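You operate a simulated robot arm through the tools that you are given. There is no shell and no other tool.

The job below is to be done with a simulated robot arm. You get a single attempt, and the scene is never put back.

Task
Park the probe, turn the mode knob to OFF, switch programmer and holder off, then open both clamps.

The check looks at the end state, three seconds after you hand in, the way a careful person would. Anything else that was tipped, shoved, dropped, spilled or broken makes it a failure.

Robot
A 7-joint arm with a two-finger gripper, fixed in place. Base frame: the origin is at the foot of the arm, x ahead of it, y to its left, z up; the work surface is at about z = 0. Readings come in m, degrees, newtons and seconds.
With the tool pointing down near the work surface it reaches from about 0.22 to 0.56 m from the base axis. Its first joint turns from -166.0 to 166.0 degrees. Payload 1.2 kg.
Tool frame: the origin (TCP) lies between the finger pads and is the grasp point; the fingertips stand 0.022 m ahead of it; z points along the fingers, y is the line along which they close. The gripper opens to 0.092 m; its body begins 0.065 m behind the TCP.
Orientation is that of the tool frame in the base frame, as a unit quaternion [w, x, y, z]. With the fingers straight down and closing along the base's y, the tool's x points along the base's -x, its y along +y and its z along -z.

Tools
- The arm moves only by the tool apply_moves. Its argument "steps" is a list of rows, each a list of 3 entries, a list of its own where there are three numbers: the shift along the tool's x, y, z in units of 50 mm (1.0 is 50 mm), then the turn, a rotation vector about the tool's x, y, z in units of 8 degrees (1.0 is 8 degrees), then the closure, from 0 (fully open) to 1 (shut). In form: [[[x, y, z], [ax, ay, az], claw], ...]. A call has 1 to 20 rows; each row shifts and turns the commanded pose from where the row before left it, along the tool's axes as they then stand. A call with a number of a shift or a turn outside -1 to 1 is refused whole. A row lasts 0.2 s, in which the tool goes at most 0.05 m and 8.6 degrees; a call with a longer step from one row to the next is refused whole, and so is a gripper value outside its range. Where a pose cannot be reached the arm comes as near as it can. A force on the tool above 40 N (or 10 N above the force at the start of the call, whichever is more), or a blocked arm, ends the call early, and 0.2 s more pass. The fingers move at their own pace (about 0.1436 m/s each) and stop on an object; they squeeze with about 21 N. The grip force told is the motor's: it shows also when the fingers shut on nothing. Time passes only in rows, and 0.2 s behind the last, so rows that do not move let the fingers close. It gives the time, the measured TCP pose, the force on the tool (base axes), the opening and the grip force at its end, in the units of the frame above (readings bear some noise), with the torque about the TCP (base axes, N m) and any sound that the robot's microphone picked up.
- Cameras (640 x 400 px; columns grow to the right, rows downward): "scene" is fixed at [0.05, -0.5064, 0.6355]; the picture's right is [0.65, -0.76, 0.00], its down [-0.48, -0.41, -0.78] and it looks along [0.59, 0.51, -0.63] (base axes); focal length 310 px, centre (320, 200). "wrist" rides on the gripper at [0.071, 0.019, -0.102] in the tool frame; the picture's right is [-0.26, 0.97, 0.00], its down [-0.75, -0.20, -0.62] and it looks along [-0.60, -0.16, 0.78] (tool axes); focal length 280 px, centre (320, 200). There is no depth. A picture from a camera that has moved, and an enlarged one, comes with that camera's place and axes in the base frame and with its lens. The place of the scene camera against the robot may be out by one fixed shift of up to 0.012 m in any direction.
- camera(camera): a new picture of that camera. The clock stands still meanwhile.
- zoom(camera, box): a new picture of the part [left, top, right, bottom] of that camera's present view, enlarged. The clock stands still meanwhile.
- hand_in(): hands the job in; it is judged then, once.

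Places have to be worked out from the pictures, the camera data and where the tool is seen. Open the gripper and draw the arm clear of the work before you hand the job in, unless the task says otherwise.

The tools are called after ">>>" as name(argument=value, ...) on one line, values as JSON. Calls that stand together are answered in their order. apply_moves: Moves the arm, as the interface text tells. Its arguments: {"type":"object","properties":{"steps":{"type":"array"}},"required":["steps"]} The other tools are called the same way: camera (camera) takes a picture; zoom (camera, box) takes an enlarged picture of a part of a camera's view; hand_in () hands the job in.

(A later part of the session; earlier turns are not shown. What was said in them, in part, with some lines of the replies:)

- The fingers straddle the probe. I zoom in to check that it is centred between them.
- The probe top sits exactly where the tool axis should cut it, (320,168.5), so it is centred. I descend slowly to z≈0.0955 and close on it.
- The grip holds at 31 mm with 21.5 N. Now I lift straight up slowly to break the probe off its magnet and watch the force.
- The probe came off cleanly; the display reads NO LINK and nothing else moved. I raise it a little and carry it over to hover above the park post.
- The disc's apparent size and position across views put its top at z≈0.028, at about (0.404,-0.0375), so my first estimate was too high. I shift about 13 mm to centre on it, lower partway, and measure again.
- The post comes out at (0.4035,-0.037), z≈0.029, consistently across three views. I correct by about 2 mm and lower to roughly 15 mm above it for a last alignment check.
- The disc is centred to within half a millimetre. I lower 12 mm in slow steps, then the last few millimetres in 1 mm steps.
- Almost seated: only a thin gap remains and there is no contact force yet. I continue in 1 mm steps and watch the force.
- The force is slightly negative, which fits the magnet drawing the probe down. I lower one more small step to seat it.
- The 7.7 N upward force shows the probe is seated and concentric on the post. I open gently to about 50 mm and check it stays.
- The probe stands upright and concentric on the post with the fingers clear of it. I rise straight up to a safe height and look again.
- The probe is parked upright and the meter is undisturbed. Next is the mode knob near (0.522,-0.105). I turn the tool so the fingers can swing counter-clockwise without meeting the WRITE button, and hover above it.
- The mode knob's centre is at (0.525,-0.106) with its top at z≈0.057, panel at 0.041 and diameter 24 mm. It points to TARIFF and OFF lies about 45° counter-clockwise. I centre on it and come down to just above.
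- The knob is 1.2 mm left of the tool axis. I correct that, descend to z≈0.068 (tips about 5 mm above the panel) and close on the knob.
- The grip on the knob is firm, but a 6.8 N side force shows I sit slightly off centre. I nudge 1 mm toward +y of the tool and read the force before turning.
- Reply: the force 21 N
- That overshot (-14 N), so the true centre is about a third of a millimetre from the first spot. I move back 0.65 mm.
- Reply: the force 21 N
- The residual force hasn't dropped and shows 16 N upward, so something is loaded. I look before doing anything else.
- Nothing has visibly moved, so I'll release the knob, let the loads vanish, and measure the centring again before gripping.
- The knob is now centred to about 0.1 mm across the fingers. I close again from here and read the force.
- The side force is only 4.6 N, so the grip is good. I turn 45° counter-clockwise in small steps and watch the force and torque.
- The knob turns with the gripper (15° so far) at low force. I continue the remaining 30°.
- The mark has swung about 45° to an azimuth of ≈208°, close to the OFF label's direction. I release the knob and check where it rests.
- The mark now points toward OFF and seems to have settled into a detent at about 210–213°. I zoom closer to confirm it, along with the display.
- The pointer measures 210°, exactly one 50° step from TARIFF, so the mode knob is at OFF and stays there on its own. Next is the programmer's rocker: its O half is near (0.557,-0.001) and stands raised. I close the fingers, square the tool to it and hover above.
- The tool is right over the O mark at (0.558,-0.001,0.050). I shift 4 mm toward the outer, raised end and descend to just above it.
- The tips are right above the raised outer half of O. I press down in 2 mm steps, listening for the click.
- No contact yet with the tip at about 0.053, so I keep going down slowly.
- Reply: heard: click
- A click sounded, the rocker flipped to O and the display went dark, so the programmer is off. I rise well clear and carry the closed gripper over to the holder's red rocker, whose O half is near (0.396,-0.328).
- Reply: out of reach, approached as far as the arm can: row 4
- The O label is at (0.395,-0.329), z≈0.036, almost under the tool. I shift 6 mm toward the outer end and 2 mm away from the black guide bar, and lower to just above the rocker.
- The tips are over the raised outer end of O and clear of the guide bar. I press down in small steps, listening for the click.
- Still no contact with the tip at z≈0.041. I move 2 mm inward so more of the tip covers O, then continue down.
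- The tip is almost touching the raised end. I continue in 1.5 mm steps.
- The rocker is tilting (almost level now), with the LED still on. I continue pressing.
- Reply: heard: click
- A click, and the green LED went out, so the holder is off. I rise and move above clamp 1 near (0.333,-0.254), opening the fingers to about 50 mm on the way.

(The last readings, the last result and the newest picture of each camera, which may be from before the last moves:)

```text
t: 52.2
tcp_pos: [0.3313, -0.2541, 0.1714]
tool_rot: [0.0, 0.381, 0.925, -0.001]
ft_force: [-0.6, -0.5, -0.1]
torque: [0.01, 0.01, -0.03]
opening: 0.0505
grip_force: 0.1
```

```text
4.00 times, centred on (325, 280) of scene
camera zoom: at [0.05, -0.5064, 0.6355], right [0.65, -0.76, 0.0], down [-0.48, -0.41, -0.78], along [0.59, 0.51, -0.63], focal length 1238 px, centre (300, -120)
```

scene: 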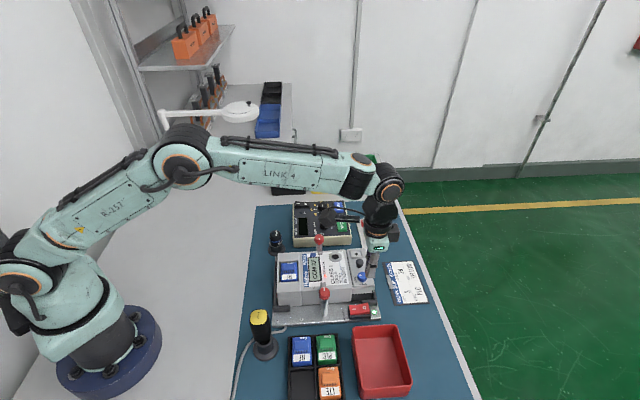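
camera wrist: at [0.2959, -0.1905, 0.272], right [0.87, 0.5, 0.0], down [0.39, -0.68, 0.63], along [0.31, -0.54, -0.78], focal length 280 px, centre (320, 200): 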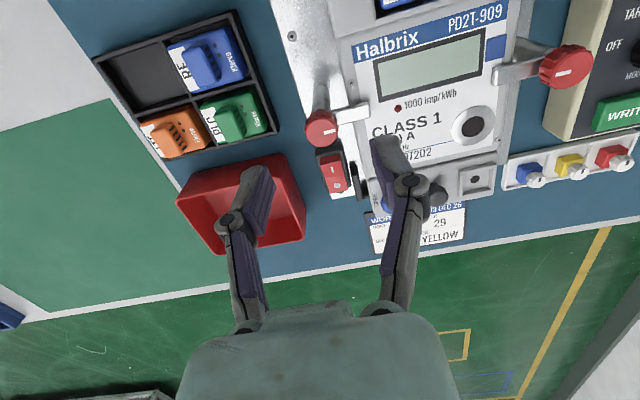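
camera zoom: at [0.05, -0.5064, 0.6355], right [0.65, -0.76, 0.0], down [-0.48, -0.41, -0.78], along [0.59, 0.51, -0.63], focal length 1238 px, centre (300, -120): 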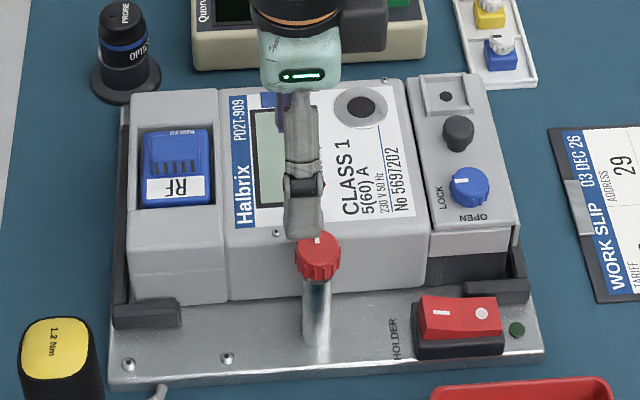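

The meter display is now off and all else is in place. Combining views, knob 1's top is at (0.339,-0.263), z≈0.091. I shift over it and lower partway to check.

>>> apply_moves(steps=[[[-0.107, -0.017, 0.2], [0, 0, 0], 0.45], [[-0.107, -0.017, 0.3], [0, 0, 0], 0.45], [[0, 0, 0.3], [0, 0, 0], 0.45], [[0, 0, 0], [0, 0, 0], 0.45], [[0, 0, 0], [0, 0, 0], 0.45]])

>>> zoom(camera="wrist", box=[250, 90, 390, 210])

>>> zoom(camera="scene", box=[290, 250, 370, 320])

```text
t: 53.4
tcp_pos: [0.3389, -0.264, 0.1291]
tool_rot: [0.0, 0.381, 0.925, 0.0]
ft_force: [-0.1, -0.7, 0.4]
torque: [0.04, 0.0, -0.01]
opening: 0.0506
grip_force: 0.0
```

```text
3.33 times, centred on (320, 150) of wrist
camera zoom: at [0.3024, -0.1997, 0.2315], right [0.87, 0.5, 0.0], down [0.39, -0.68, 0.62], along [0.31, -0.54, -0.78], focal length 935 px, centre (320, 367)
```

zoom: 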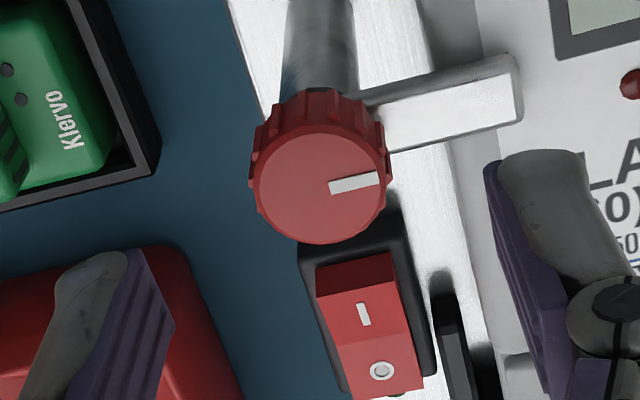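

```text
5.71 times, centred on (330, 285) of scene
camera zoom: at [0.05, -0.5064, 0.6355], right [0.65, -0.76, 0.0], down [-0.48, -0.41, -0.78], along [0.59, 0.51, -0.63], focal length 1769 px, centre (263, -286)
```

zoom: 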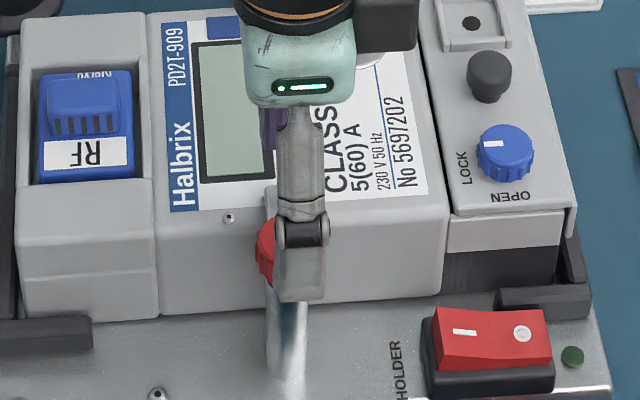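

Knob 1 is centred under the tool to about half a millimetre, and spans z≈0.078–0.091 just above its bar. I descend to z≈0.1025, so the tips stay above the bar, and close on the knob.

>>> apply_moves(steps=[[[0, 0, 0.18], [0, 0, 0], 0.45], [[0, 0, 0.18], [0, 0, 0], 0.45], [[0, 0, 0.17], [0, 0, 0], 0.45], [[0, 0, 0], [0, 0, 0], 0.45], [[0, 0, 0], [0, 0, 0], 0.6], [[0, 0, 0], [0, 0, 0], 0.7], [[0, 0, 0], [0, 0, 0], 0.8], [[0, 0, 0], [0, 0, 0], 0.86], [[0, 0, 0], [0, 0, 0], 0.86]])

>>> zoom(camera="wrist", box=[240, 90, 400, 220])

>>> zoom(camera="scene", box=[290, 250, 370, 320])

```text
t: 55.4
tcp_pos: [0.3387, -0.2642, 0.1038]
tool_rot: [0.0, 0.382, 0.924, 0.0]
ft_force: [-3.8, -2.2, 1.5]
torque: [-0.03, 0.1, -0.03]
opening: 0.0215
grip_force: 27.6
```

```text
3.08 times, centred on (320, 155) of wrist
camera zoom: at [0.303, -0.1997, 0.2055], right [0.87, 0.5, 0.0], down [0.39, -0.68, 0.63], along [0.31, -0.54, -0.78], focal length 863 px, centre (320, 338)
```

zoom: 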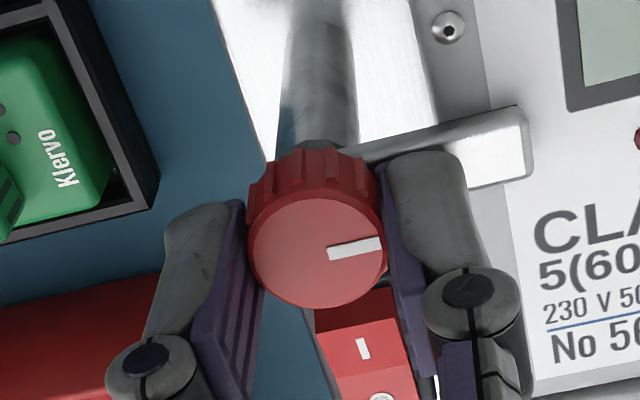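

```text
5.71 times, centred on (330, 285) of scene
camera zoom: at [0.05, -0.5064, 0.6355], right [0.65, -0.76, 0.0], down [-0.48, -0.41, -0.78], along [0.59, 0.51, -0.63], focal length 1769 px, centre (263, -286)
```

zoom: 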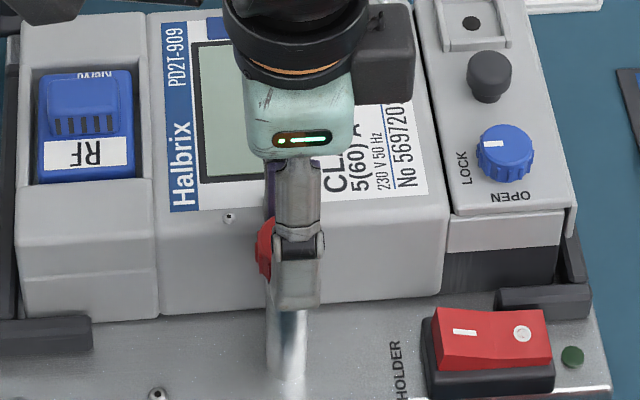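

The grip is firm at 21.5 mm with little side load. I try a small counter-clockwise turn (loosening) first and read the torque.

>>> apply_moves(steps=[[[0, 0, 0], [0, 0, -0.35], 0.86], [[0, 0, 0], [0, 0, -0.35], 0.86], [[0, 0, 0], [0, 0, -0.35], 0.86], [[0, 0, 0], [0, 0, 0], 0.86]])

>>> zoom(camera="wrist", box=[240, 90, 400, 220])

```text
t: 56.4
tcp_pos: [0.3389, -0.2626, 0.1031]
tool_rot: [0.0, 0.312, 0.95, -0.001]
ft_force: [-5.0, -3.1, 3.3]
torque: [-0.02, 0.1, -0.13]
opening: 0.0217
grip_force: 28.2
```

```text
3.08 times, centred on (320, 155) of wrist
camera zoom: at [0.2937, -0.2054, 0.2054], right [0.78, 0.62, 0.0], down [0.48, -0.61, 0.63], along [0.39, -0.49, -0.78], focal length 863 px, centre (320, 338)
```

zoom: 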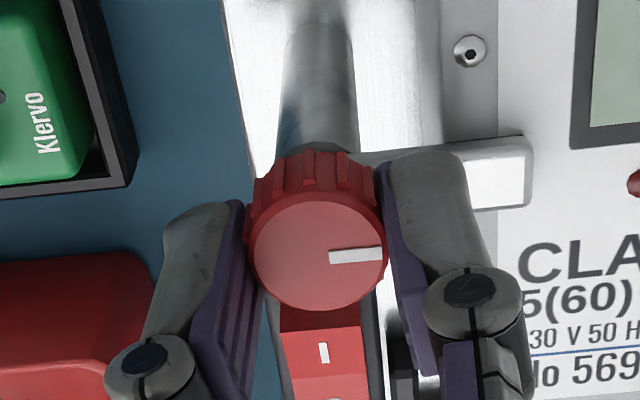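

In the camera frame the mark lagged behind and torque rose to 0.13 N·m, so the knob did not follow; counter-clockwise seems stopped. I turn back and try clockwise.

>>> apply_moves(steps=[[[0, 0, 0], [0, 0, 0.35], 0.86], [[0, 0, 0], [0, 0, 0.35], 0.86], [[0, 0, 0], [0, 0, 0.35], 0.86], [[0, 0, 0], [0, 0, 0], 0.86]])

>>> apply_moves(steps=[[[0, 0, 0], [0, 0, 0.35], 0.86], [[0, 0, 0], [0, 0, 0.35], 0.86], [[0, 0, 0], [0, 0, 0.35], 0.86], [[0, 0, 0], [0, 0, 0], 0.86]])

>>> zoom(camera="wrist", box=[240, 90, 400, 220])

```text
t: 57.4
tcp_pos: [0.3391, -0.264, 0.1028]
tool_rot: [0.001, 0.382, 0.924, 0.0]
ft_force: [-2.7, -9.3, -1.0]
torque: [-0.18, 0.03, -0.02]
opening: 0.0216
grip_force: 27.4
```

```text
t: 58.4
tcp_pos: [0.3382, -0.2646, 0.1027]
tool_rot: [0.001, 0.449, 0.893, 0.0]
ft_force: [-4.4, -9.6, 2.7]
torque: [-0.32, -0.01, 0.03]
opening: 0.0217
grip_force: 28.3
```

```text
3.08 times, centred on (320, 155) of wrist
camera zoom: at [0.3123, -0.1947, 0.2054], right [0.93, 0.37, 0.0], down [0.29, -0.73, 0.63], along [0.23, -0.58, -0.78], focal length 863 px, centre (320, 338)
```

zoom: 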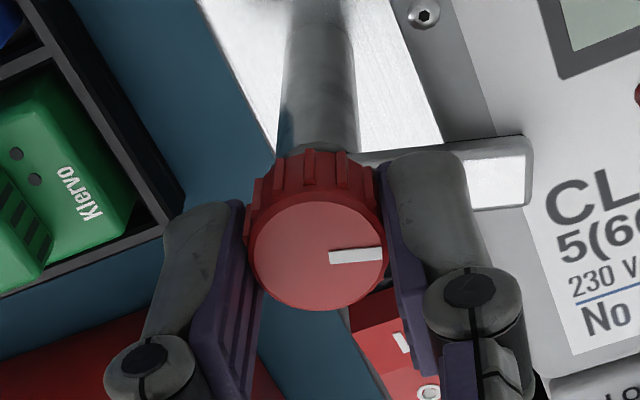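

Clockwise works: knob and bar now follow the gripper freely, about 17° so far. I continue clockwise.

>>> apply_moves(steps=[[[0, 0, 0], [0, 0, 0.6], 0.86], [[0, 0, 0], [0, 0, 0.6], 0.86], [[0, 0, 0], [0, 0, 0.6], 0.86], [[0, 0, 0], [0, 0, 0.6], 0.86], [[0, 0, 0], [0, 0, 0.6], 0.86], [[0, 0, 0], [0, 0, 0.6], 0.86], [[0, 0, 0], [0, 0, 0], 0.86]])

>>> zoom(camera="wrist", box=[220, 80, 420, 230])

>>> zoom(camera="scene", box=[280, 240, 390, 330])

```text
t: 60.0
tcp_pos: [0.3377, -0.2651, 0.1031]
tool_rot: [0.0, 0.658, 0.753, -0.001]
ft_force: [-10.5, -13.5, 12.9]
torque: [-0.73, 0.17, 0.0]
opening: 0.0217
grip_force: 28.3
```

```text
2.67 times, centred on (320, 155) of wrist
camera zoom: at [0.3483, -0.1903, 0.2053], right [0.99, -0.13, 0.0], down [-0.1, -0.77, 0.63], along [-0.08, -0.62, -0.78], focal length 748 px, centre (320, 320)
```

zoom: 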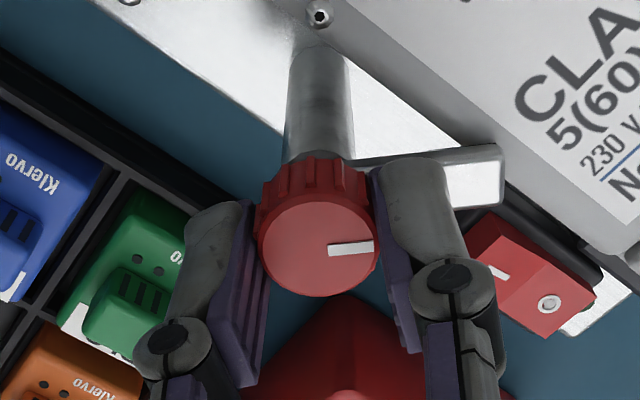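

```text
4.44 times, centred on (335, 285) of scene
camera zoom: at [0.05, -0.5064, 0.6355], right [0.65, -0.76, 0.0], down [-0.48, -0.41, -0.78], along [0.59, 0.51, -0.63], focal length 1376 px, centre (253, -178)
```

zoom: 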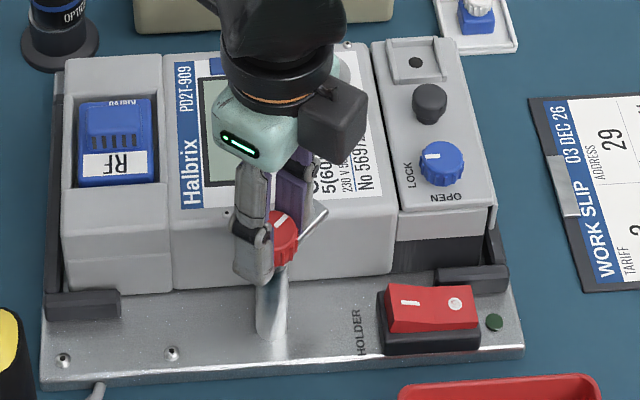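

The bar has swung about 45°, but the side loads have crept up to ~13 N. I release the knob, check the loads vanish, and regrip in the current orientation.

>>> apply_moves(steps=[[[0, 0, 0], [0, 0, 0], 0.7], [[0, 0, 0], [0, 0, 0], 0.62], [[0, 0, 0], [0, 0, 0], 0.62]])

>>> zoom(camera="wrist", box=[240, 90, 400, 220])

```text
t: 60.8
tcp_pos: [0.3377, -0.2618, 0.1025]
tool_rot: [0.0, 0.656, 0.755, 0.0]
ft_force: [-0.3, 0.4, 0.1]
torque: [-0.02, 0.01, -0.02]
opening: 0.0352
grip_force: 0.1
```

```text
3.08 times, centred on (320, 155) of wrist
camera zoom: at [0.3485, -0.1895, 0.205], right [0.99, -0.13, 0.0], down [-0.1, -0.77, 0.62], along [-0.08, -0.62, -0.78], focal length 863 px, centre (320, 338)
```

zoom: 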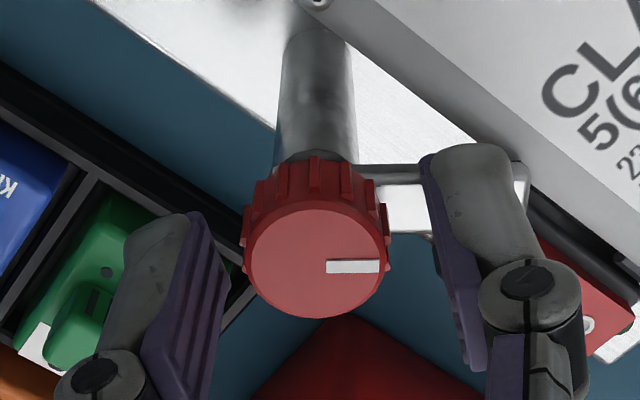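

With the knob free the loads are zero and I can see it sits 2.3 mm off my turning axis, which explains the side load. I correct that and regrip.

>>> apply_moves(steps=[[[-0.046, -0.014, 0], [0, 0, 0], 0.62], [[0, 0, 0], [0, 0, 0], 0.62], [[0, 0, 0], [0, 0, 0], 0.62]])

>>> zoom(camera="wrist", box=[240, 90, 400, 220])

```text
t: 61.6
tcp_pos: [0.3374, -0.2656, 0.103]
tool_rot: [0.0, 0.656, 0.755, 0.0]
ft_force: [0.3, -0.1, 0.4]
torque: [-0.02, 0.0, 0.01]
opening: 0.0349
grip_force: 0.1
```

```text
3.08 times, centred on (320, 155) of wrist
camera zoom: at [0.3478, -0.1921, 0.205], right [0.99, -0.13, 0.0], down [-0.1, -0.77, 0.62], along [-0.08, -0.62, -0.78], focal length 863 px, centre (320, 338)
```

zoom: 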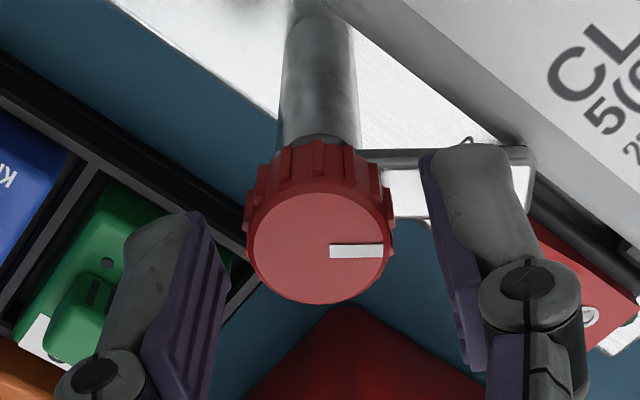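

The knob is now on the turning axis (within 0.5 mm). I regrip and continue clockwise.

>>> apply_moves(steps=[[[0, 0, 0], [0, 0, 0], 0.7], [[0, 0, 0], [0, 0, 0], 0.78], [[0, 0, 0], [0, 0, 0], 0.86], [[0, 0, 0], [0, 0, 0], 0.86], [[0, 0, 0], [0, 0, 0.5], 0.86], [[0, 0, 0], [0, 0, 0.5], 0.86], [[0, 0, 0], [0, 0, 0.5], 0.86], [[0, 0, 0], [0, 0, 0], 0.86]])

>>> apply_moves(steps=[[[0, 0, 0], [0, 0, 0.5], 0.86], [[0, 0, 0], [0, 0, 0.5], 0.86], [[0, 0, 0], [0, 0, 0.5], 0.86], [[0, 0, 0], [0, 0, 0.5], 0.86], [[0, 0, 0], [0, 0, 0], 0.86]])

>>> zoom(camera="wrist", box=[220, 80, 420, 230])

>>> zoom(camera="scene", box=[280, 240, 390, 330])

```text
t: 63.4
tcp_pos: [0.3376, -0.2659, 0.1026]
tool_rot: [0.001, 0.732, 0.681, 0.0]
ft_force: [2.5, -0.1, -2.7]
torque: [-0.37, -0.03, 0.02]
opening: 0.0216
grip_force: 28.2
```

```text
t: 64.6
tcp_pos: [0.3367, -0.2663, 0.1037]
tool_rot: [-0.001, 0.82, 0.572, 0.0]
ft_force: [-11.2, 4.5, 7.5]
torque: [0.41, 0.12, 0.03]
opening: 0.0217
grip_force: 28.6
```

```text
2.67 times, centred on (320, 155) of wrist
camera zoom: at [0.3806, -0.205, 0.2051], right [0.82, -0.58, 0.0], down [-0.45, -0.64, 0.63], along [-0.36, -0.51, -0.78], focal length 748 px, centre (320, 320)
```

zoom: 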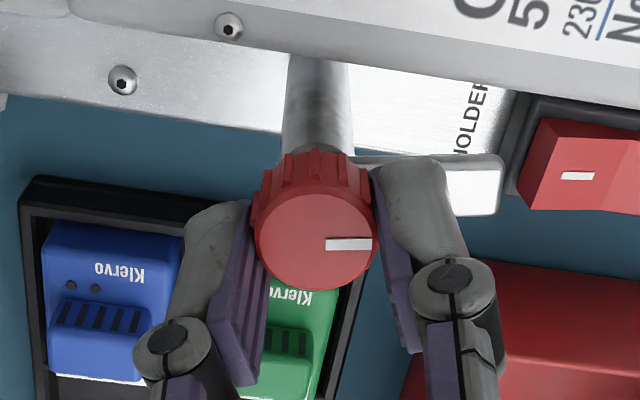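

```text
4.44 times, centred on (335, 285) of scene
camera zoom: at [0.05, -0.5064, 0.6355], right [0.65, -0.76, 0.0], down [-0.48, -0.41, -0.78], along [0.59, 0.51, -0.63], focal length 1376 px, centre (253, -178)
```

zoom: 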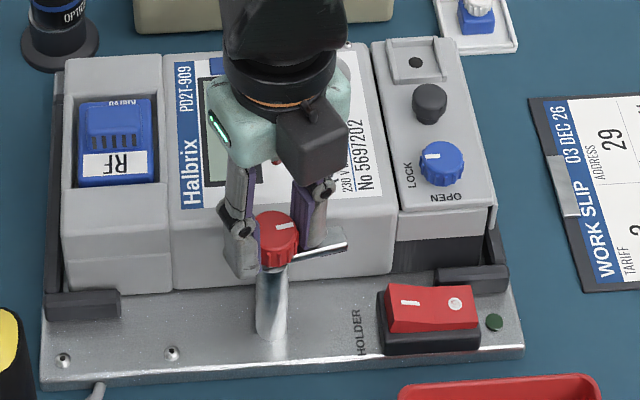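

The bar has swung about 74° and is nearly parallel to the meter's side, still turning freely. I continue another 17°.

>>> apply_moves(steps=[[[0, 0, 0], [0, 0, 0.5], 0.86], [[0, 0, 0], [0, 0, 0.5], 0.86], [[0, 0, 0], [0, 0, 0.5], 0.86], [[0, 0, 0], [0, 0, 0.5], 0.86], [[0, 0, 0], [0, 0, 0], 0.86]])

>>> zoom(camera="wrist", box=[220, 80, 420, 230])

>>> zoom(camera="scene", box=[280, 240, 390, 330])

```text
t: 65.8
tcp_pos: [0.337, -0.2656, 0.1024]
tool_rot: [-0.002, 0.892, 0.452, -0.001]
ft_force: [-28.4, 6.7, 6.2]
torque: [-0.09, 0.71, 0.17]
opening: 0.0218
grip_force: 27.7
```

```text
2.67 times, centred on (320, 155) of wrist
camera zoom: at [0.3952, -0.2195, 0.2044], right [0.62, -0.78, -0.01], down [-0.61, -0.49, 0.63], along [-0.49, -0.39, -0.78], focal length 748 px, centre (320, 320)
```

zoom: 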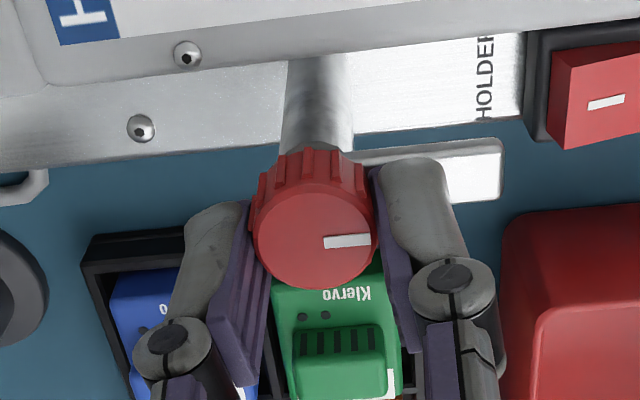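

```text
4.44 times, centred on (335, 285) of scene
camera zoom: at [0.05, -0.5064, 0.6355], right [0.65, -0.76, 0.0], down [-0.48, -0.41, -0.78], along [0.59, 0.51, -0.63], focal length 1376 px, centre (253, -178)
```

zoom: 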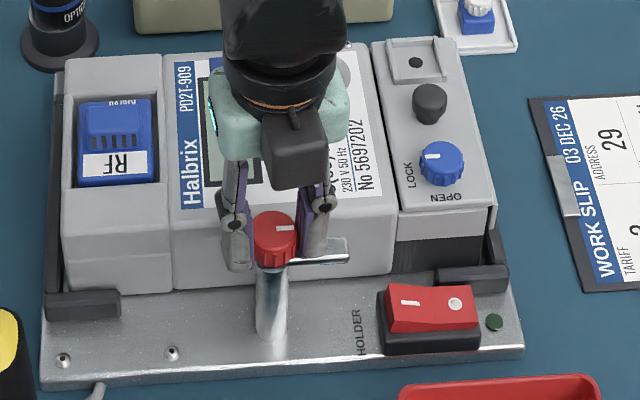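

The bar now lies along the meter's side, about 90° open, and the torque rise suggests it is at its stop. I release and rise straight up.

>>> apply_moves(steps=[[[0, 0, 0], [0, 0, 0], 0.7], [[0, 0, 0], [0, 0, 0], 0.5], [[0, 0, 0], [0, 0, 0], 0.45], [[0, 0, -0.3], [0, 0, 0], 0.45], [[0, 0, -0.4], [0, 0, 0], 0.45], [[0, 0, -0.5], [0, 0, 0], 0.45], [[0, 0, -0.4], [0, 0, 0], 0.45], [[0, 0, 0], [0, 0, 0], 0.45]])

>>> camera(camera="wrist")

>>> zoom(camera="scene", box=[260, 230, 390, 330])

```text
t: 67.6
tcp_pos: [0.3384, -0.2671, 0.1839]
tool_rot: [0.0, 0.891, 0.454, 0.001]
ft_force: [1.3, 0.9, 0.5]
torque: [0.02, 0.02, 0.04]
opening: 0.0503
grip_force: 0.0
```

```text
taken
camera wrist: at [0.3965, -0.2189, 0.2854], right [0.63, -0.78, 0.0], down [-0.61, -0.49, 0.62], along [-0.49, -0.39, -0.78], focal length 280 px, centre (320, 200)
```

wrist: 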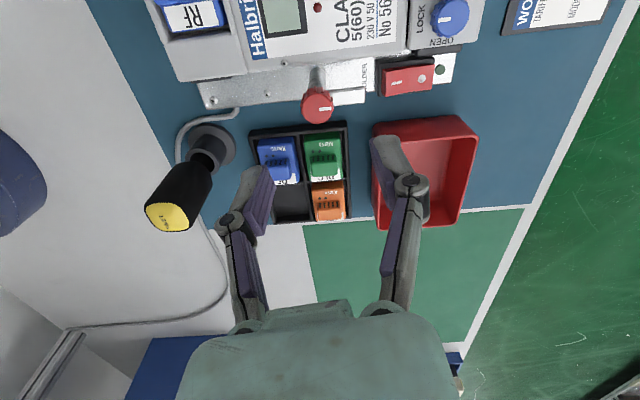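

```text
4.00 times, centred on (325, 280) of scene
camera zoom: at [0.05, -0.5064, 0.6355], right [0.65, -0.76, 0.0], down [-0.48, -0.41, -0.78], along [0.59, 0.51, -0.63], focal length 1238 px, centre (300, -120)
```

zoom: 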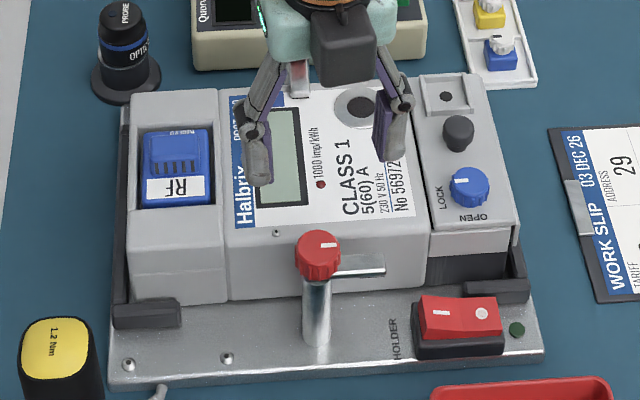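

Clamp 1 is open: its bar lies parallel to the meter's side and clear of it. I turn the tool back and move over clamp 2's knob near (0.449,-0.155).

>>> apply_moves(steps=[[[0, 0, 0], [0, 0, -0.92], 0.45], [[0, 0, 0], [0, 0, -0.92], 0.45], [[0, 0, 0], [0, 0, -0.92], 0.45], [[0, 0, 0], [0, 0, -0.92], 0.45], [[0, 0, 0], [0, 0, -0.92], 0.45], [[0, 0, 0], [0, 0, -0.92], 0.45], [[0, 0, 0], [0, 0, -0.92], 0.45], [[0, 0, 0], [0, 0, -0.92], 0.45], [[0, 0, 0], [0, 0, -0.92], 0.45], [[0, 0, 0], [0, 0, -0.92], 0.45], [[0, 0, 0], [0, 0, -0.95], 0.45], [[0, 0.63, 0.05], [0, 0, 0], 0.45], [[0, 0.63, 0.05], [0, 0, 0], 0.45], [[0.01, 0.63, 0.05], [0, 0, 0], 0.45], [[0.01, 0.63, 0.05], [0, 0, 0], 0.45], [[0, 0.63, 0.05], [0, 0, 0], 0.45], [[0, 0, 0], [0, 0, 0], 0.45], [[0, 0, 0], [0, 0, 0], 0.45]])

>>> camera(camera="wrist")

>>> zoom(camera="wrist", box=[250, 60, 390, 180])

>>> zoom(camera="scene", box=[260, 200, 390, 330])

```text
t: 71.4
tcp_pos: [0.4496, -0.152, 0.1708]
tool_rot: [0.0, 0.381, 0.924, 0.0]
ft_force: [0.8, 0.0, -1.1]
torque: [0.0, 0.02, 0.0]
opening: 0.0507
grip_force: 0.1
```

```text
taken
camera wrist: at [0.4121, -0.0887, 0.2729], right [0.87, 0.5, 0.0], down [0.39, -0.68, 0.62], along [0.31, -0.54, -0.78], focal length 280 px, centre (320, 200)
```

wrist: 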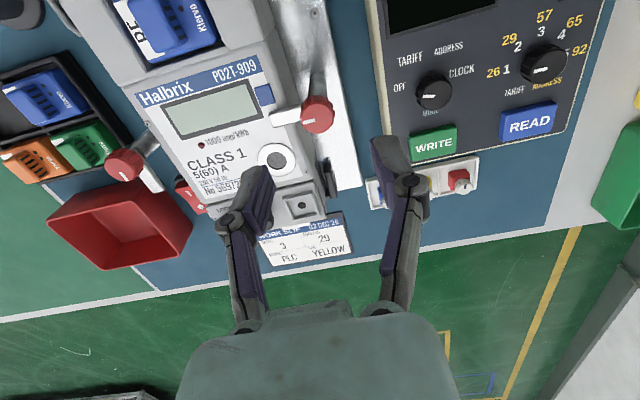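

```text
3.33 times, centred on (320, 120) of wrist
camera zoom: at [0.4121, -0.0887, 0.2729], right [0.87, 0.5, 0.0], down [0.39, -0.68, 0.62], along [0.31, -0.54, -0.78], focal length 935 px, centre (320, 467)
```

zoom: 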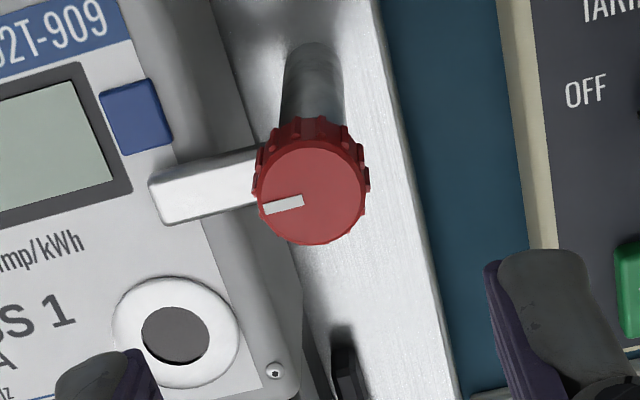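

```text
3.08 times, centred on (325, 265) of scene
camera zoom: at [0.05, -0.5064, 0.6355], right [0.65, -0.76, 0.0], down [-0.48, -0.41, -0.78], along [0.59, 0.51, -0.63], focal length 952 px, centre (305, 0)
```

zoom: 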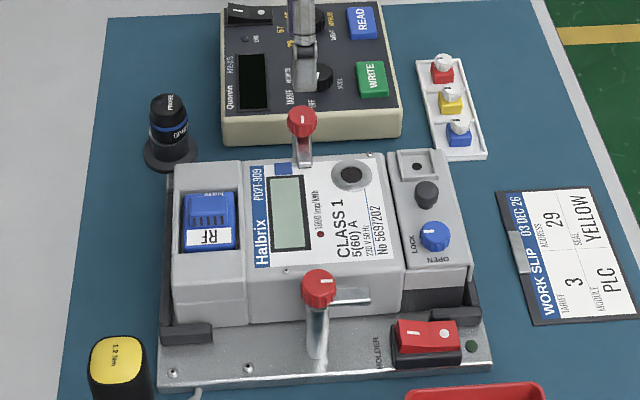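

Knob 2's centre is at (0.448,-0.155), 2–3 mm from my axis. I correct and lower partway to check again.

>>> apply_moves(steps=[[[-0.026, -0.046, 0.2], [0, 0, 0], 0.45], [[0, 0, 0.3], [0, 0, 0], 0.45], [[0, 0, 0.3], [0, 0, 0], 0.45], [[0, 0, 0.1], [0, 0, 0], 0.45], [[0, 0, 0], [0, 0, 0], 0.45], [[0, 0, 0], [0, 0, 0], 0.45]])

>>> zoom(camera="wrist", box=[250, 90, 390, 210])

```text
t: 72.8
tcp_pos: [0.4482, -0.1551, 0.1254]
tool_rot: [0.0, 0.382, 0.924, 0.0]
ft_force: [-0.7, -0.2, 0.6]
torque: [0.02, -0.01, -0.02]
opening: 0.0508
grip_force: 0.1
```

```text
3.33 times, centred on (320, 150) of wrist
camera zoom: at [0.4116, -0.0913, 0.2276], right [0.87, 0.5, 0.0], down [0.39, -0.68, 0.63], along [0.31, -0.54, -0.78], focal length 935 px, centre (320, 367)
```

zoom: 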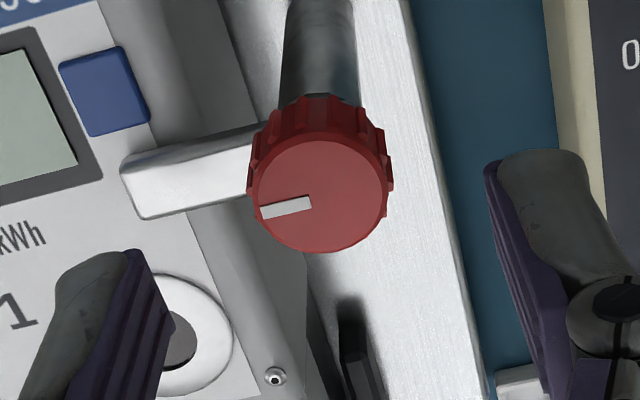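

Knob 2 is exactly on the tool axis. I descend to z≈0.103 and grip it.

>>> apply_moves(steps=[[[0, 0, 0.16], [0, 0, 0], 0.45], [[0, 0, 0.16], [0, 0, 0], 0.45], [[0, 0, 0.13], [0, 0, 0], 0.45], [[0, 0, 0], [0, 0, 0], 0.45], [[0, 0, 0], [0, 0, 0], 0.6], [[0, 0, 0], [0, 0, 0], 0.7], [[0, 0, 0], [0, 0, 0], 0.8], [[0, 0, 0], [0, 0, 0], 0.86], [[0, 0, 0], [0, 0, 0], 0.86]])

>>> zoom(camera="wrist", box=[240, 90, 400, 220])

```text
t: 74.8
tcp_pos: [0.4477, -0.155, 0.1035]
tool_rot: [0.0, 0.382, 0.924, -0.001]
ft_force: [0.3, 1.1, 0.8]
torque: [0.09, 0.05, 0.04]
opening: 0.0215
grip_force: 27.9
```

```text
3.08 times, centred on (320, 155) of wrist
camera zoom: at [0.4119, -0.0911, 0.2052], right [0.87, 0.5, 0.0], down [0.39, -0.68, 0.62], along [0.31, -0.54, -0.78], focal length 863 px, centre (320, 338)
```

zoom: 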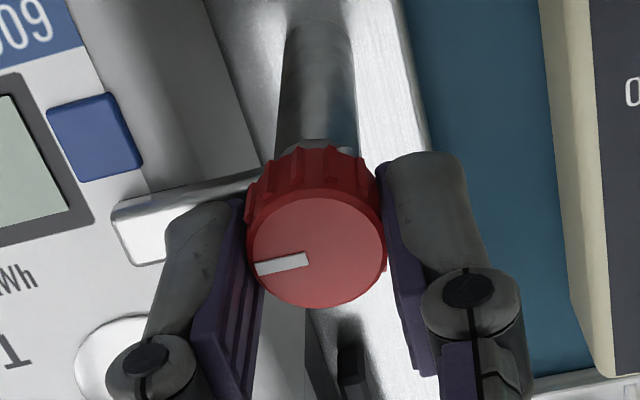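

The grip is clean. Clamp 1 opened toward the terminal end, so by mirror image clamp 2 should turn counter-clockwise. I test with a small turn.

>>> apply_moves(steps=[[[0, 0, 0], [0, 0, -0.35], 0.86], [[0, 0, 0], [0, 0, -0.35], 0.86], [[0, 0, 0], [0, 0, 0], 0.86]])

>>> zoom(camera="wrist", box=[240, 90, 400, 220])

```text
t: 75.6
tcp_pos: [0.4485, -0.1551, 0.1023]
tool_rot: [0.0, 0.335, 0.942, 0.0]
ft_force: [0.6, 1.5, -0.9]
torque: [0.07, 0.02, 0.02]
opening: 0.0211
grip_force: 27.8
```

```text
3.08 times, centred on (320, 155) of wrist
camera zoom: at [0.4059, -0.095, 0.2052], right [0.81, 0.58, 0.0], down [0.46, -0.63, 0.62], along [0.36, -0.51, -0.78], focal length 863 px, centre (320, 338)
```

zoom: 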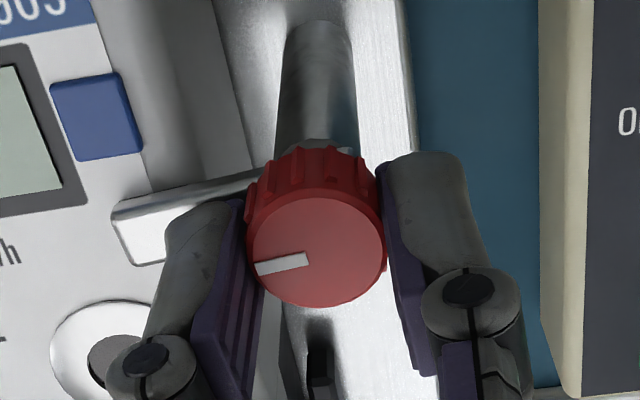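

Knob and bar follow with almost no torque, so counter-clockwise is right. I continue in steps, watching the side load.

>>> apply_moves(steps=[[[0, 0, 0], [0, 0, -0.6], 0.86], [[0, 0, 0], [0, 0, -0.6], 0.86], [[0, 0, 0], [0, 0, -0.6], 0.86], [[0, 0, 0], [0, 0, -0.6], 0.86], [[0, 0, 0], [0, 0, -0.6], 0.86], [[0, 0, 0], [0, 0, -0.6], 0.86], [[0, 0, 0], [0, 0, 0], 0.86]])

>>> zoom(camera="wrist", box=[220, 80, 420, 230])

>>> zoom(camera="scene", box=[280, 210, 380, 290])

```text
t: 77.2
tcp_pos: [0.4484, -0.1538, 0.1029]
tool_rot: [-0.001, 0.088, 0.996, 0.002]
ft_force: [7.4, 12.6, -0.3]
torque: [0.32, 0.26, 0.01]
opening: 0.021
grip_force: 28.1
```

```text
2.67 times, centred on (320, 155) of wrist
camera zoom: at [0.3826, -0.1226, 0.2052], right [0.43, 0.9, 0.0], down [0.7, -0.34, 0.63], along [0.57, -0.27, -0.78], focal length 748 px, centre (320, 320)
```

zoom: 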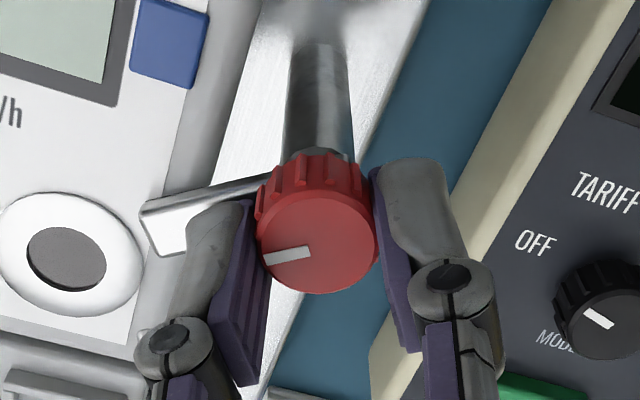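

```text
5.00 times, centred on (330, 250) of scene
camera zoom: at [0.05, -0.5064, 0.6355], right [0.65, -0.76, 0.0], down [-0.48, -0.41, -0.78], along [0.59, 0.51, -0.63], focal length 1548 px, centre (270, -50)
```

zoom: 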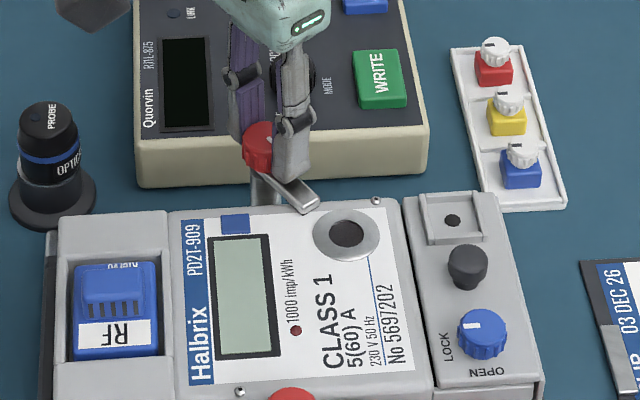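

The bar is about 35° round and following; the side load is 14 N. I release, recentre, and regrip as with clamp 1.

>>> apply_moves(steps=[[[0, 0, 0], [0, 0, 0], 0.7], [[0, 0, 0], [0, 0, 0], 0.62], [[0, 0, 0], [0, 0, 0], 0.62]])

>>> zoom(camera="wrist", box=[240, 90, 400, 220])

```text
t: 78.0
tcp_pos: [0.448, -0.1564, 0.1032]
tool_rot: [0.001, 0.091, 0.996, 0.0]
ft_force: [-0.6, 0.7, 0.6]
torque: [0.02, 0.03, -0.01]
opening: 0.035
grip_force: 0.1
```

```text
3.08 times, centred on (320, 155) of wrist
camera zoom: at [0.3823, -0.1234, 0.2052], right [0.43, 0.9, 0.0], down [0.7, -0.34, 0.62], along [0.56, -0.27, -0.78], focal length 863 px, centre (320, 338)
```

zoom: 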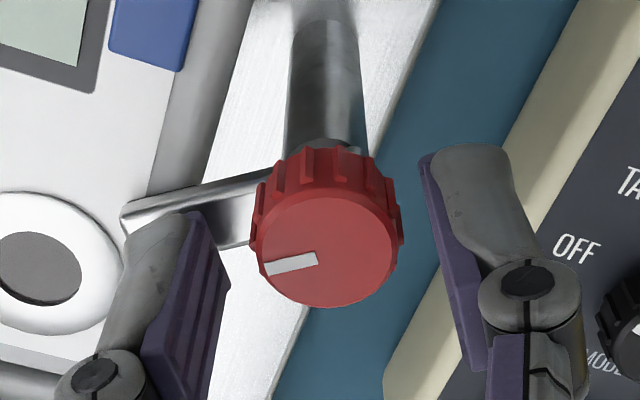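

It is 1.2 mm off across the fingers. I correct that, regrip, and continue counter-clockwise.

>>> apply_moves(steps=[[[-0.006, 0.024, 0], [0, 0, 0], 0.62], [[0, 0, 0], [0, 0, 0], 0.62], [[0, 0, 0], [0, 0, 0], 0.7], [[0, 0, 0], [0, 0, 0], 0.78], [[0, 0, 0], [0, 0, 0], 0.86], [[0, 0, 0], [0, 0, 0], 0.86]])

>>> apply_moves(steps=[[[0, 0, 0], [0, 0, -0.6], 0.86], [[0, 0, 0], [0, 0, -0.6], 0.86], [[0, 0, 0], [0, 0, -0.6], 0.86], [[0, 0, 0], [0, 0, -0.6], 0.86], [[0, 0, 0], [0, 0, -0.6], 0.86], [[0, 0, 0], [0, 0, 0], 0.86]])

>>> zoom(camera="wrist", box=[220, 80, 420, 230])

>>> zoom(camera="scene", box=[280, 210, 380, 290])

```text
t: 79.4
tcp_pos: [0.449, -0.1544, 0.1036]
tool_rot: [0.0, 0.091, 0.996, 0.0]
ft_force: [1.4, -2.1, -0.6]
torque: [-0.02, 0.01, -0.01]
opening: 0.0214
grip_force: 28.1
```

```text
t: 80.8
tcp_pos: [0.4478, -0.1531, 0.1029]
tool_rot: [0.0, -0.119, 0.993, -0.001]
ft_force: [-2.8, 7.8, 6.0]
torque: [0.16, 0.05, -0.01]
opening: 0.021
grip_force: 28.2
```

```text
2.67 times, centred on (320, 155) of wrist
camera zoom: at [0.3758, -0.1515, 0.2054], right [0.03, 1.0, 0.0], down [0.78, -0.02, 0.63], along [0.62, -0.02, -0.78], focal length 748 px, centre (320, 320)
```

zoom: 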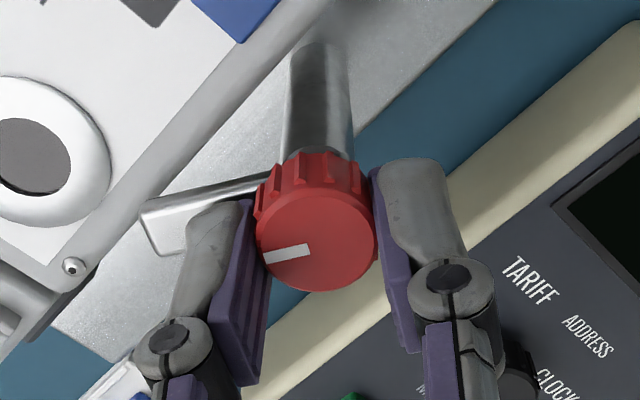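

```text
5.00 times, centred on (330, 250) of scene
camera zoom: at [0.05, -0.5064, 0.6355], right [0.65, -0.76, 0.0], down [-0.48, -0.41, -0.78], along [0.59, 0.51, -0.63], focal length 1548 px, centre (270, -50)
```

zoom: 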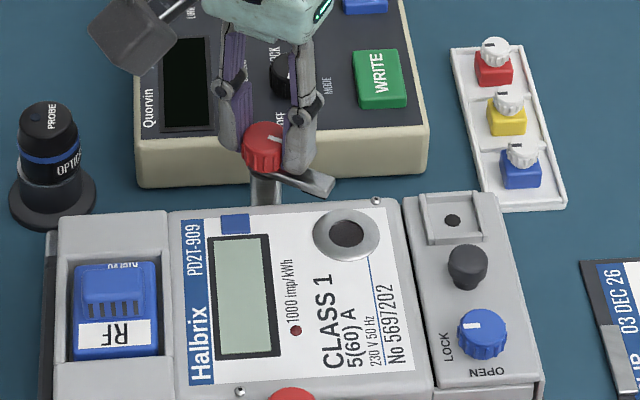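

The bar has swung about 59° with low side load. I turn the last ~31°.

>>> apply_moves(steps=[[[0, 0, 0], [0, 0, -0.56], 0.86], [[0, 0, 0], [0, 0, -0.56], 0.86], [[0, 0, 0], [0, 0, -0.56], 0.86], [[0, 0, 0], [0, 0, -0.56], 0.86], [[0, 0, 0], [0, 0, 0], 0.86]])

>>> apply_moves(steps=[[[0, 0, 0], [0, 0, -0.56], 0.86], [[0, 0, 0], [0, 0, -0.56], 0.86], [[0, 0, 0], [0, 0, -0.5], 0.86], [[0, 0, 0], [0, 0, 0], 0.86]])

>>> zoom(camera="wrist", box=[220, 80, 420, 230])

>>> zoom(camera="scene", box=[280, 210, 380, 290])

```text
t: 82.0
tcp_pos: [0.4491, -0.1519, 0.1036]
tool_rot: [-0.001, -0.273, 0.962, 0.0]
ft_force: [-11.4, 20.3, 20.6]
torque: [0.61, 0.06, 0.01]
opening: 0.0211
grip_force: 27.9
```

```text
t: 83.0
tcp_pos: [0.4484, -0.1529, 0.1034]
tool_rot: [0.0, -0.38, 0.925, 0.002]
ft_force: [-17.5, 28.3, 20.8]
torque: [0.56, 0.53, -0.04]
opening: 0.0214
grip_force: 28.1
```

```text
2.67 times, centred on (320, 155) of wrist
camera zoom: at [0.3851, -0.1891, 0.2053], right [-0.49, 0.87, 0.0], down [0.68, 0.38, 0.62], along [0.54, 0.31, -0.78], focal length 748 px, centre (320, 320)
```

zoom: 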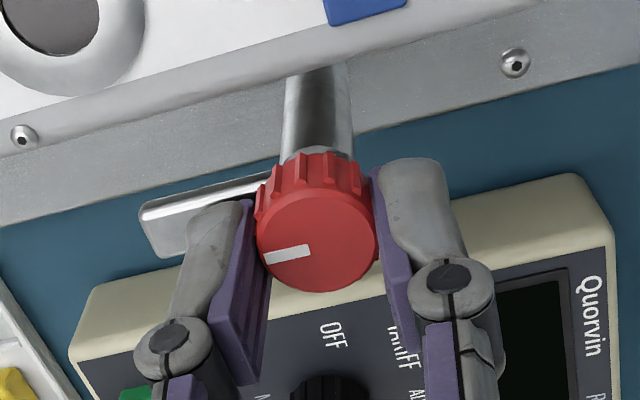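

```text
5.00 times, centred on (330, 250) of scene
camera zoom: at [0.05, -0.5064, 0.6355], right [0.65, -0.76, 0.0], down [-0.48, -0.41, -0.78], along [0.59, 0.51, -0.63], focal length 1548 px, centre (270, -50)
```

zoom: 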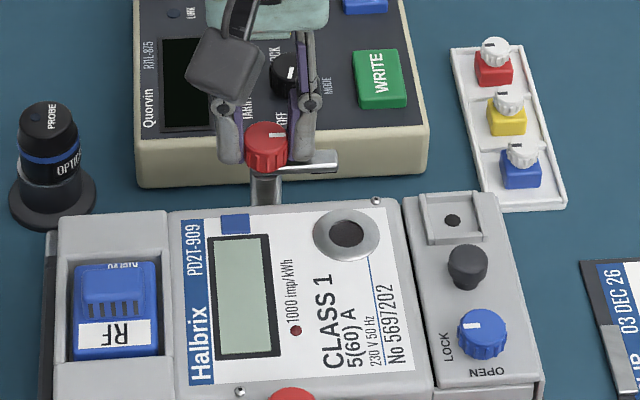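

Clamp 2's bar is now about 90° open and lies along the meter's edge, clear of it. I release and rise straight up.

>>> apply_moves(steps=[[[0, 0, 0], [0, 0, 0], 0.7], [[0, 0, 0], [0, 0, 0], 0.5], [[0, 0, 0], [0, 0, 0], 0.45], [[0, 0, -0.3], [0, 0, 0], 0.45], [[0, 0, -0.5], [0, 0, 0], 0.45], [[0, 0, -0.6], [0, 0, 0], 0.45], [[0, 0, -0.6], [0, 0, 0], 0.45], [[0, 0, 0], [0, 0, 0], 0.45]])

>>> camera(camera="wrist")

>>> zoom(camera="scene", box=[250, 195, 400, 335])

```text
t: 84.8
tcp_pos: [0.4488, -0.1542, 0.2027]
tool_rot: [-0.001, -0.378, 0.926, 0.0]
ft_force: [-0.9, 0.0, -0.5]
torque: [0.0, -0.02, 0.02]
opening: 0.0505
grip_force: 0.1
```

```text
taken
camera wrist: at [0.3851, -0.1901, 0.3051], right [-0.49, 0.87, 0.0], down [0.68, 0.38, 0.62], along [0.55, 0.31, -0.78], focal length 280 px, centre (320, 200)
```

wrist: 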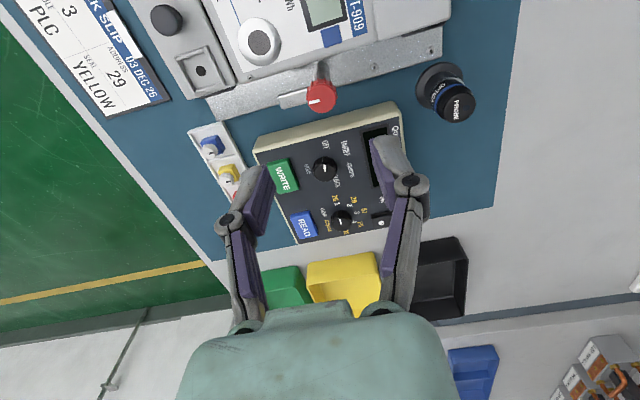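

```text
2.86 times, centred on (325, 265) of scene
camera zoom: at [0.05, -0.5064, 0.6355], right [0.65, -0.76, 0.0], down [-0.48, -0.41, -0.78], along [0.59, 0.51, -0.63], focal length 884 px, centre (306, 14)
```

zoom: 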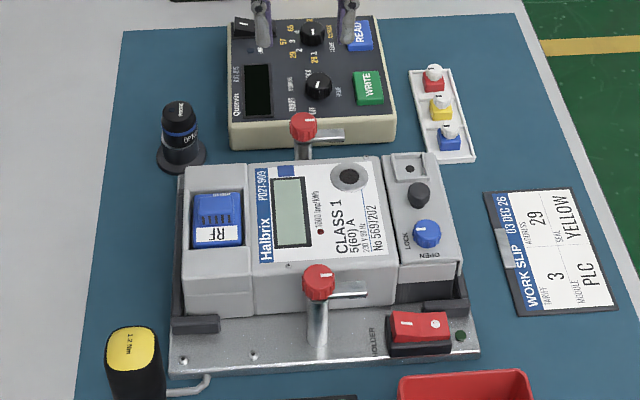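

Everything looks done. I open the gripper fully, raise the arm and draw it back clear, then inspect the whole scene.

>>> apply_moves(steps=[[[0, 0, -0.7], [0, 0, 0], 0.3], [[0, 0, -0.7], [0, 0, 0], 0.1], [[0, 0, -0.7], [0, 0, 0], 0], [[0, 0, -0.7], [0, 0, 0], 0], [[0.11, 0.595, -0.1], [0, 0, 0], 0], [[0.11, 0.595, -0.1], [0, 0, 0], 0], [[0.11, 0.595, -0.1], [0, 0, 0], 0], [[0.11, 0.595, -0.1], [0, 0, 0], 0], [[0.11, 0.595, 0], [0, 0, 0], 0], [[0.11, 0.595, 0], [0, 0, 0], 0], [[0, 0, 0], [0, 0, 0], 0]])

>>> camera(camera="scene")

>>> zoom(camera="scene", box=[240, 190, 400, 330])

>>> camera(camera="wrist")

```text
t: 87.2
tcp_pos: [0.2999, -0.0483, 0.3638]
tool_rot: [0.0, -0.379, 0.926, 0.0]
ft_force: [0.3, 1.0, 0.5]
torque: [0.03, 0.02, 0.01]
opening: 0.0918
grip_force: 0.1
```

```text
taken
```

scene: 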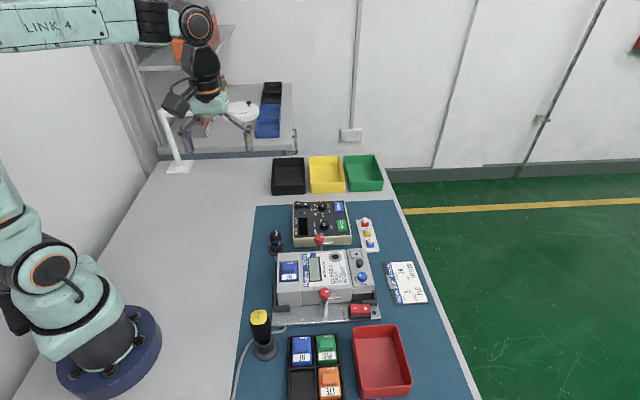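

```text
2.86 times, centred on (320, 260) of scene
camera zoom: at [0.05, -0.5064, 0.6355], right [0.65, -0.76, 0.0], down [-0.48, -0.41, -0.78], along [0.59, 0.51, -0.63], focal length 884 px, centre (320, 29)
```

zoom: 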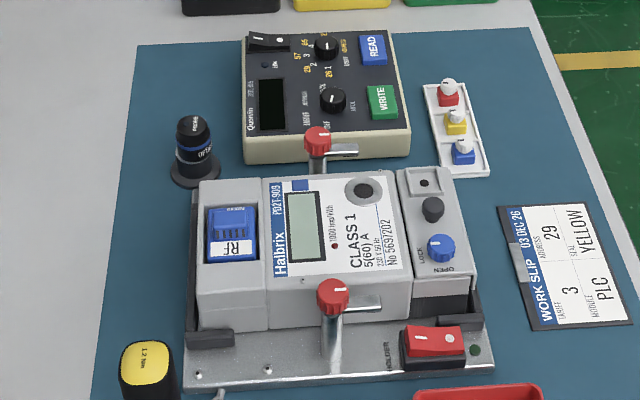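

```text
taken
camera wrist: at [0.2363, -0.0845, 0.4655], right [-0.49, 0.87, 0.0], down [0.68, 0.38, 0.63], along [0.55, 0.31, -0.78], focal length 280 px, centre (320, 200)
```

wrist: 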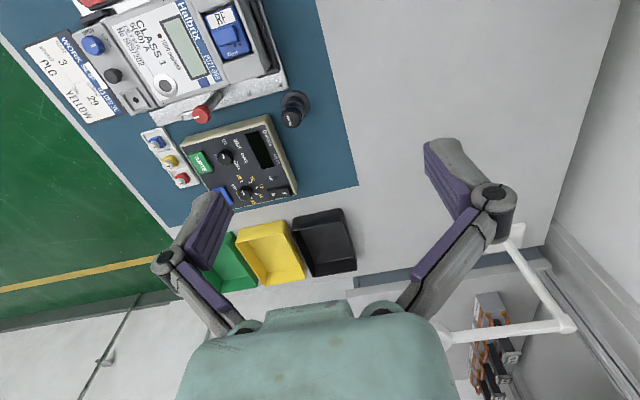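

I take final close-ups to confirm the mode knob, both rockers, the parked probe and the clamps before handing in.

>>> zoom(camera="scene", box=[285, 195, 355, 245])

>>> zoom(camera="scene", box=[295, 230, 385, 330])

>>> zoom(camera="scene", box=[255, 220, 300, 262])

>>> zoom(camera="wrist", box=[170, 90, 310, 210])

```text
8.00 times, centred on (320, 220) of scene
camera zoom: at [0.05, -0.5064, 0.6355], right [0.65, -0.76, 0.0], down [-0.48, -0.41, -0.78], along [0.59, 0.51, -0.63], focal length 2476 px, centre (320, 40)
```

zoom: 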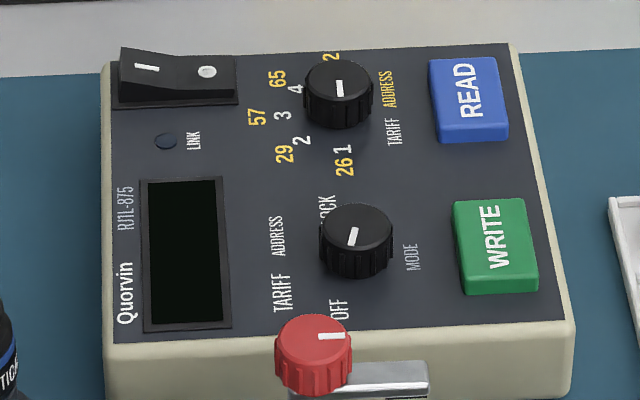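

```text
4.00 times, centred on (340, 280) of scene
camera zoom: at [0.05, -0.5064, 0.6355], right [0.65, -0.76, 0.0], down [-0.48, -0.41, -0.78], along [0.59, 0.51, -0.63], focal length 1238 px, centre (240, -120)
```

zoom: 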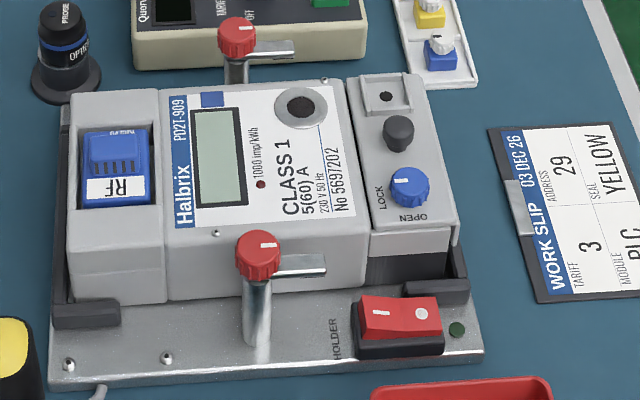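

```text
9.52 times, centred on (278, 241) of scene
camera zoom: at [0.05, -0.5064, 0.6355], right [0.65, -0.76, 0.0], down [-0.48, -0.41, -0.78], along [0.59, 0.51, -0.63], focal length 2948 px, centre (725, -190)
```

zoom: 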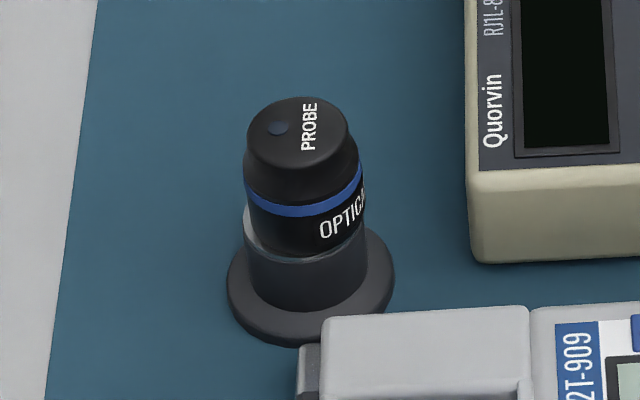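

```text
3.33 times, centred on (240, 150) of wrist
camera zoom: at [0.2363, -0.0845, 0.4655], right [-0.49, 0.87, 0.0], down [0.68, 0.38, 0.63], along [0.55, 0.31, -0.78], focal length 935 px, centre (587, 367)
```

zoom: 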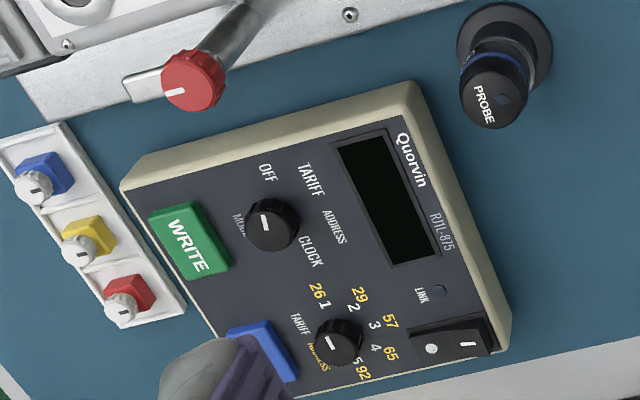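

All checks out:
- **Probe:** upright on its post.
- **Mode knob:** on OFF.
- **Rockers:** both on O, with the programmer display, meter display and holder LED dark.
- **Clamps:** both bars swung 90° clear of the meter.
- **Arm:** gripper open and drawn back, with nothing else disturbed.

I hand in.

>>> hand_in()

```text
The job is handed in.
```

The job is done and handed in. The hand-in call gave no verdict, so this is what my last pictures showed:

- **Probe:** it is parked upright on its post.
- **Mode knob:** it was moved from TARIFF to OFF and stays there on its own.
- **Programmer and holder:** both rockers clicked over to O. The programmer display, the meter display and the holder's green LED are all dark.
- **Clamps:** both bars are swung about 90° and lie along the meter's sides, clear of it. The first clamp turned clockwise and the second counter-clockwise.
- **Arm:** the gripper is fully open and the arm is drawn back from the work.

Nothing else looked moved, tipped or dropped. While I turned the knobs, the side load on the gripper rose to about 33 N at most. I released and regripped partway on each clamp, and neither the meter nor the programmer shifted.
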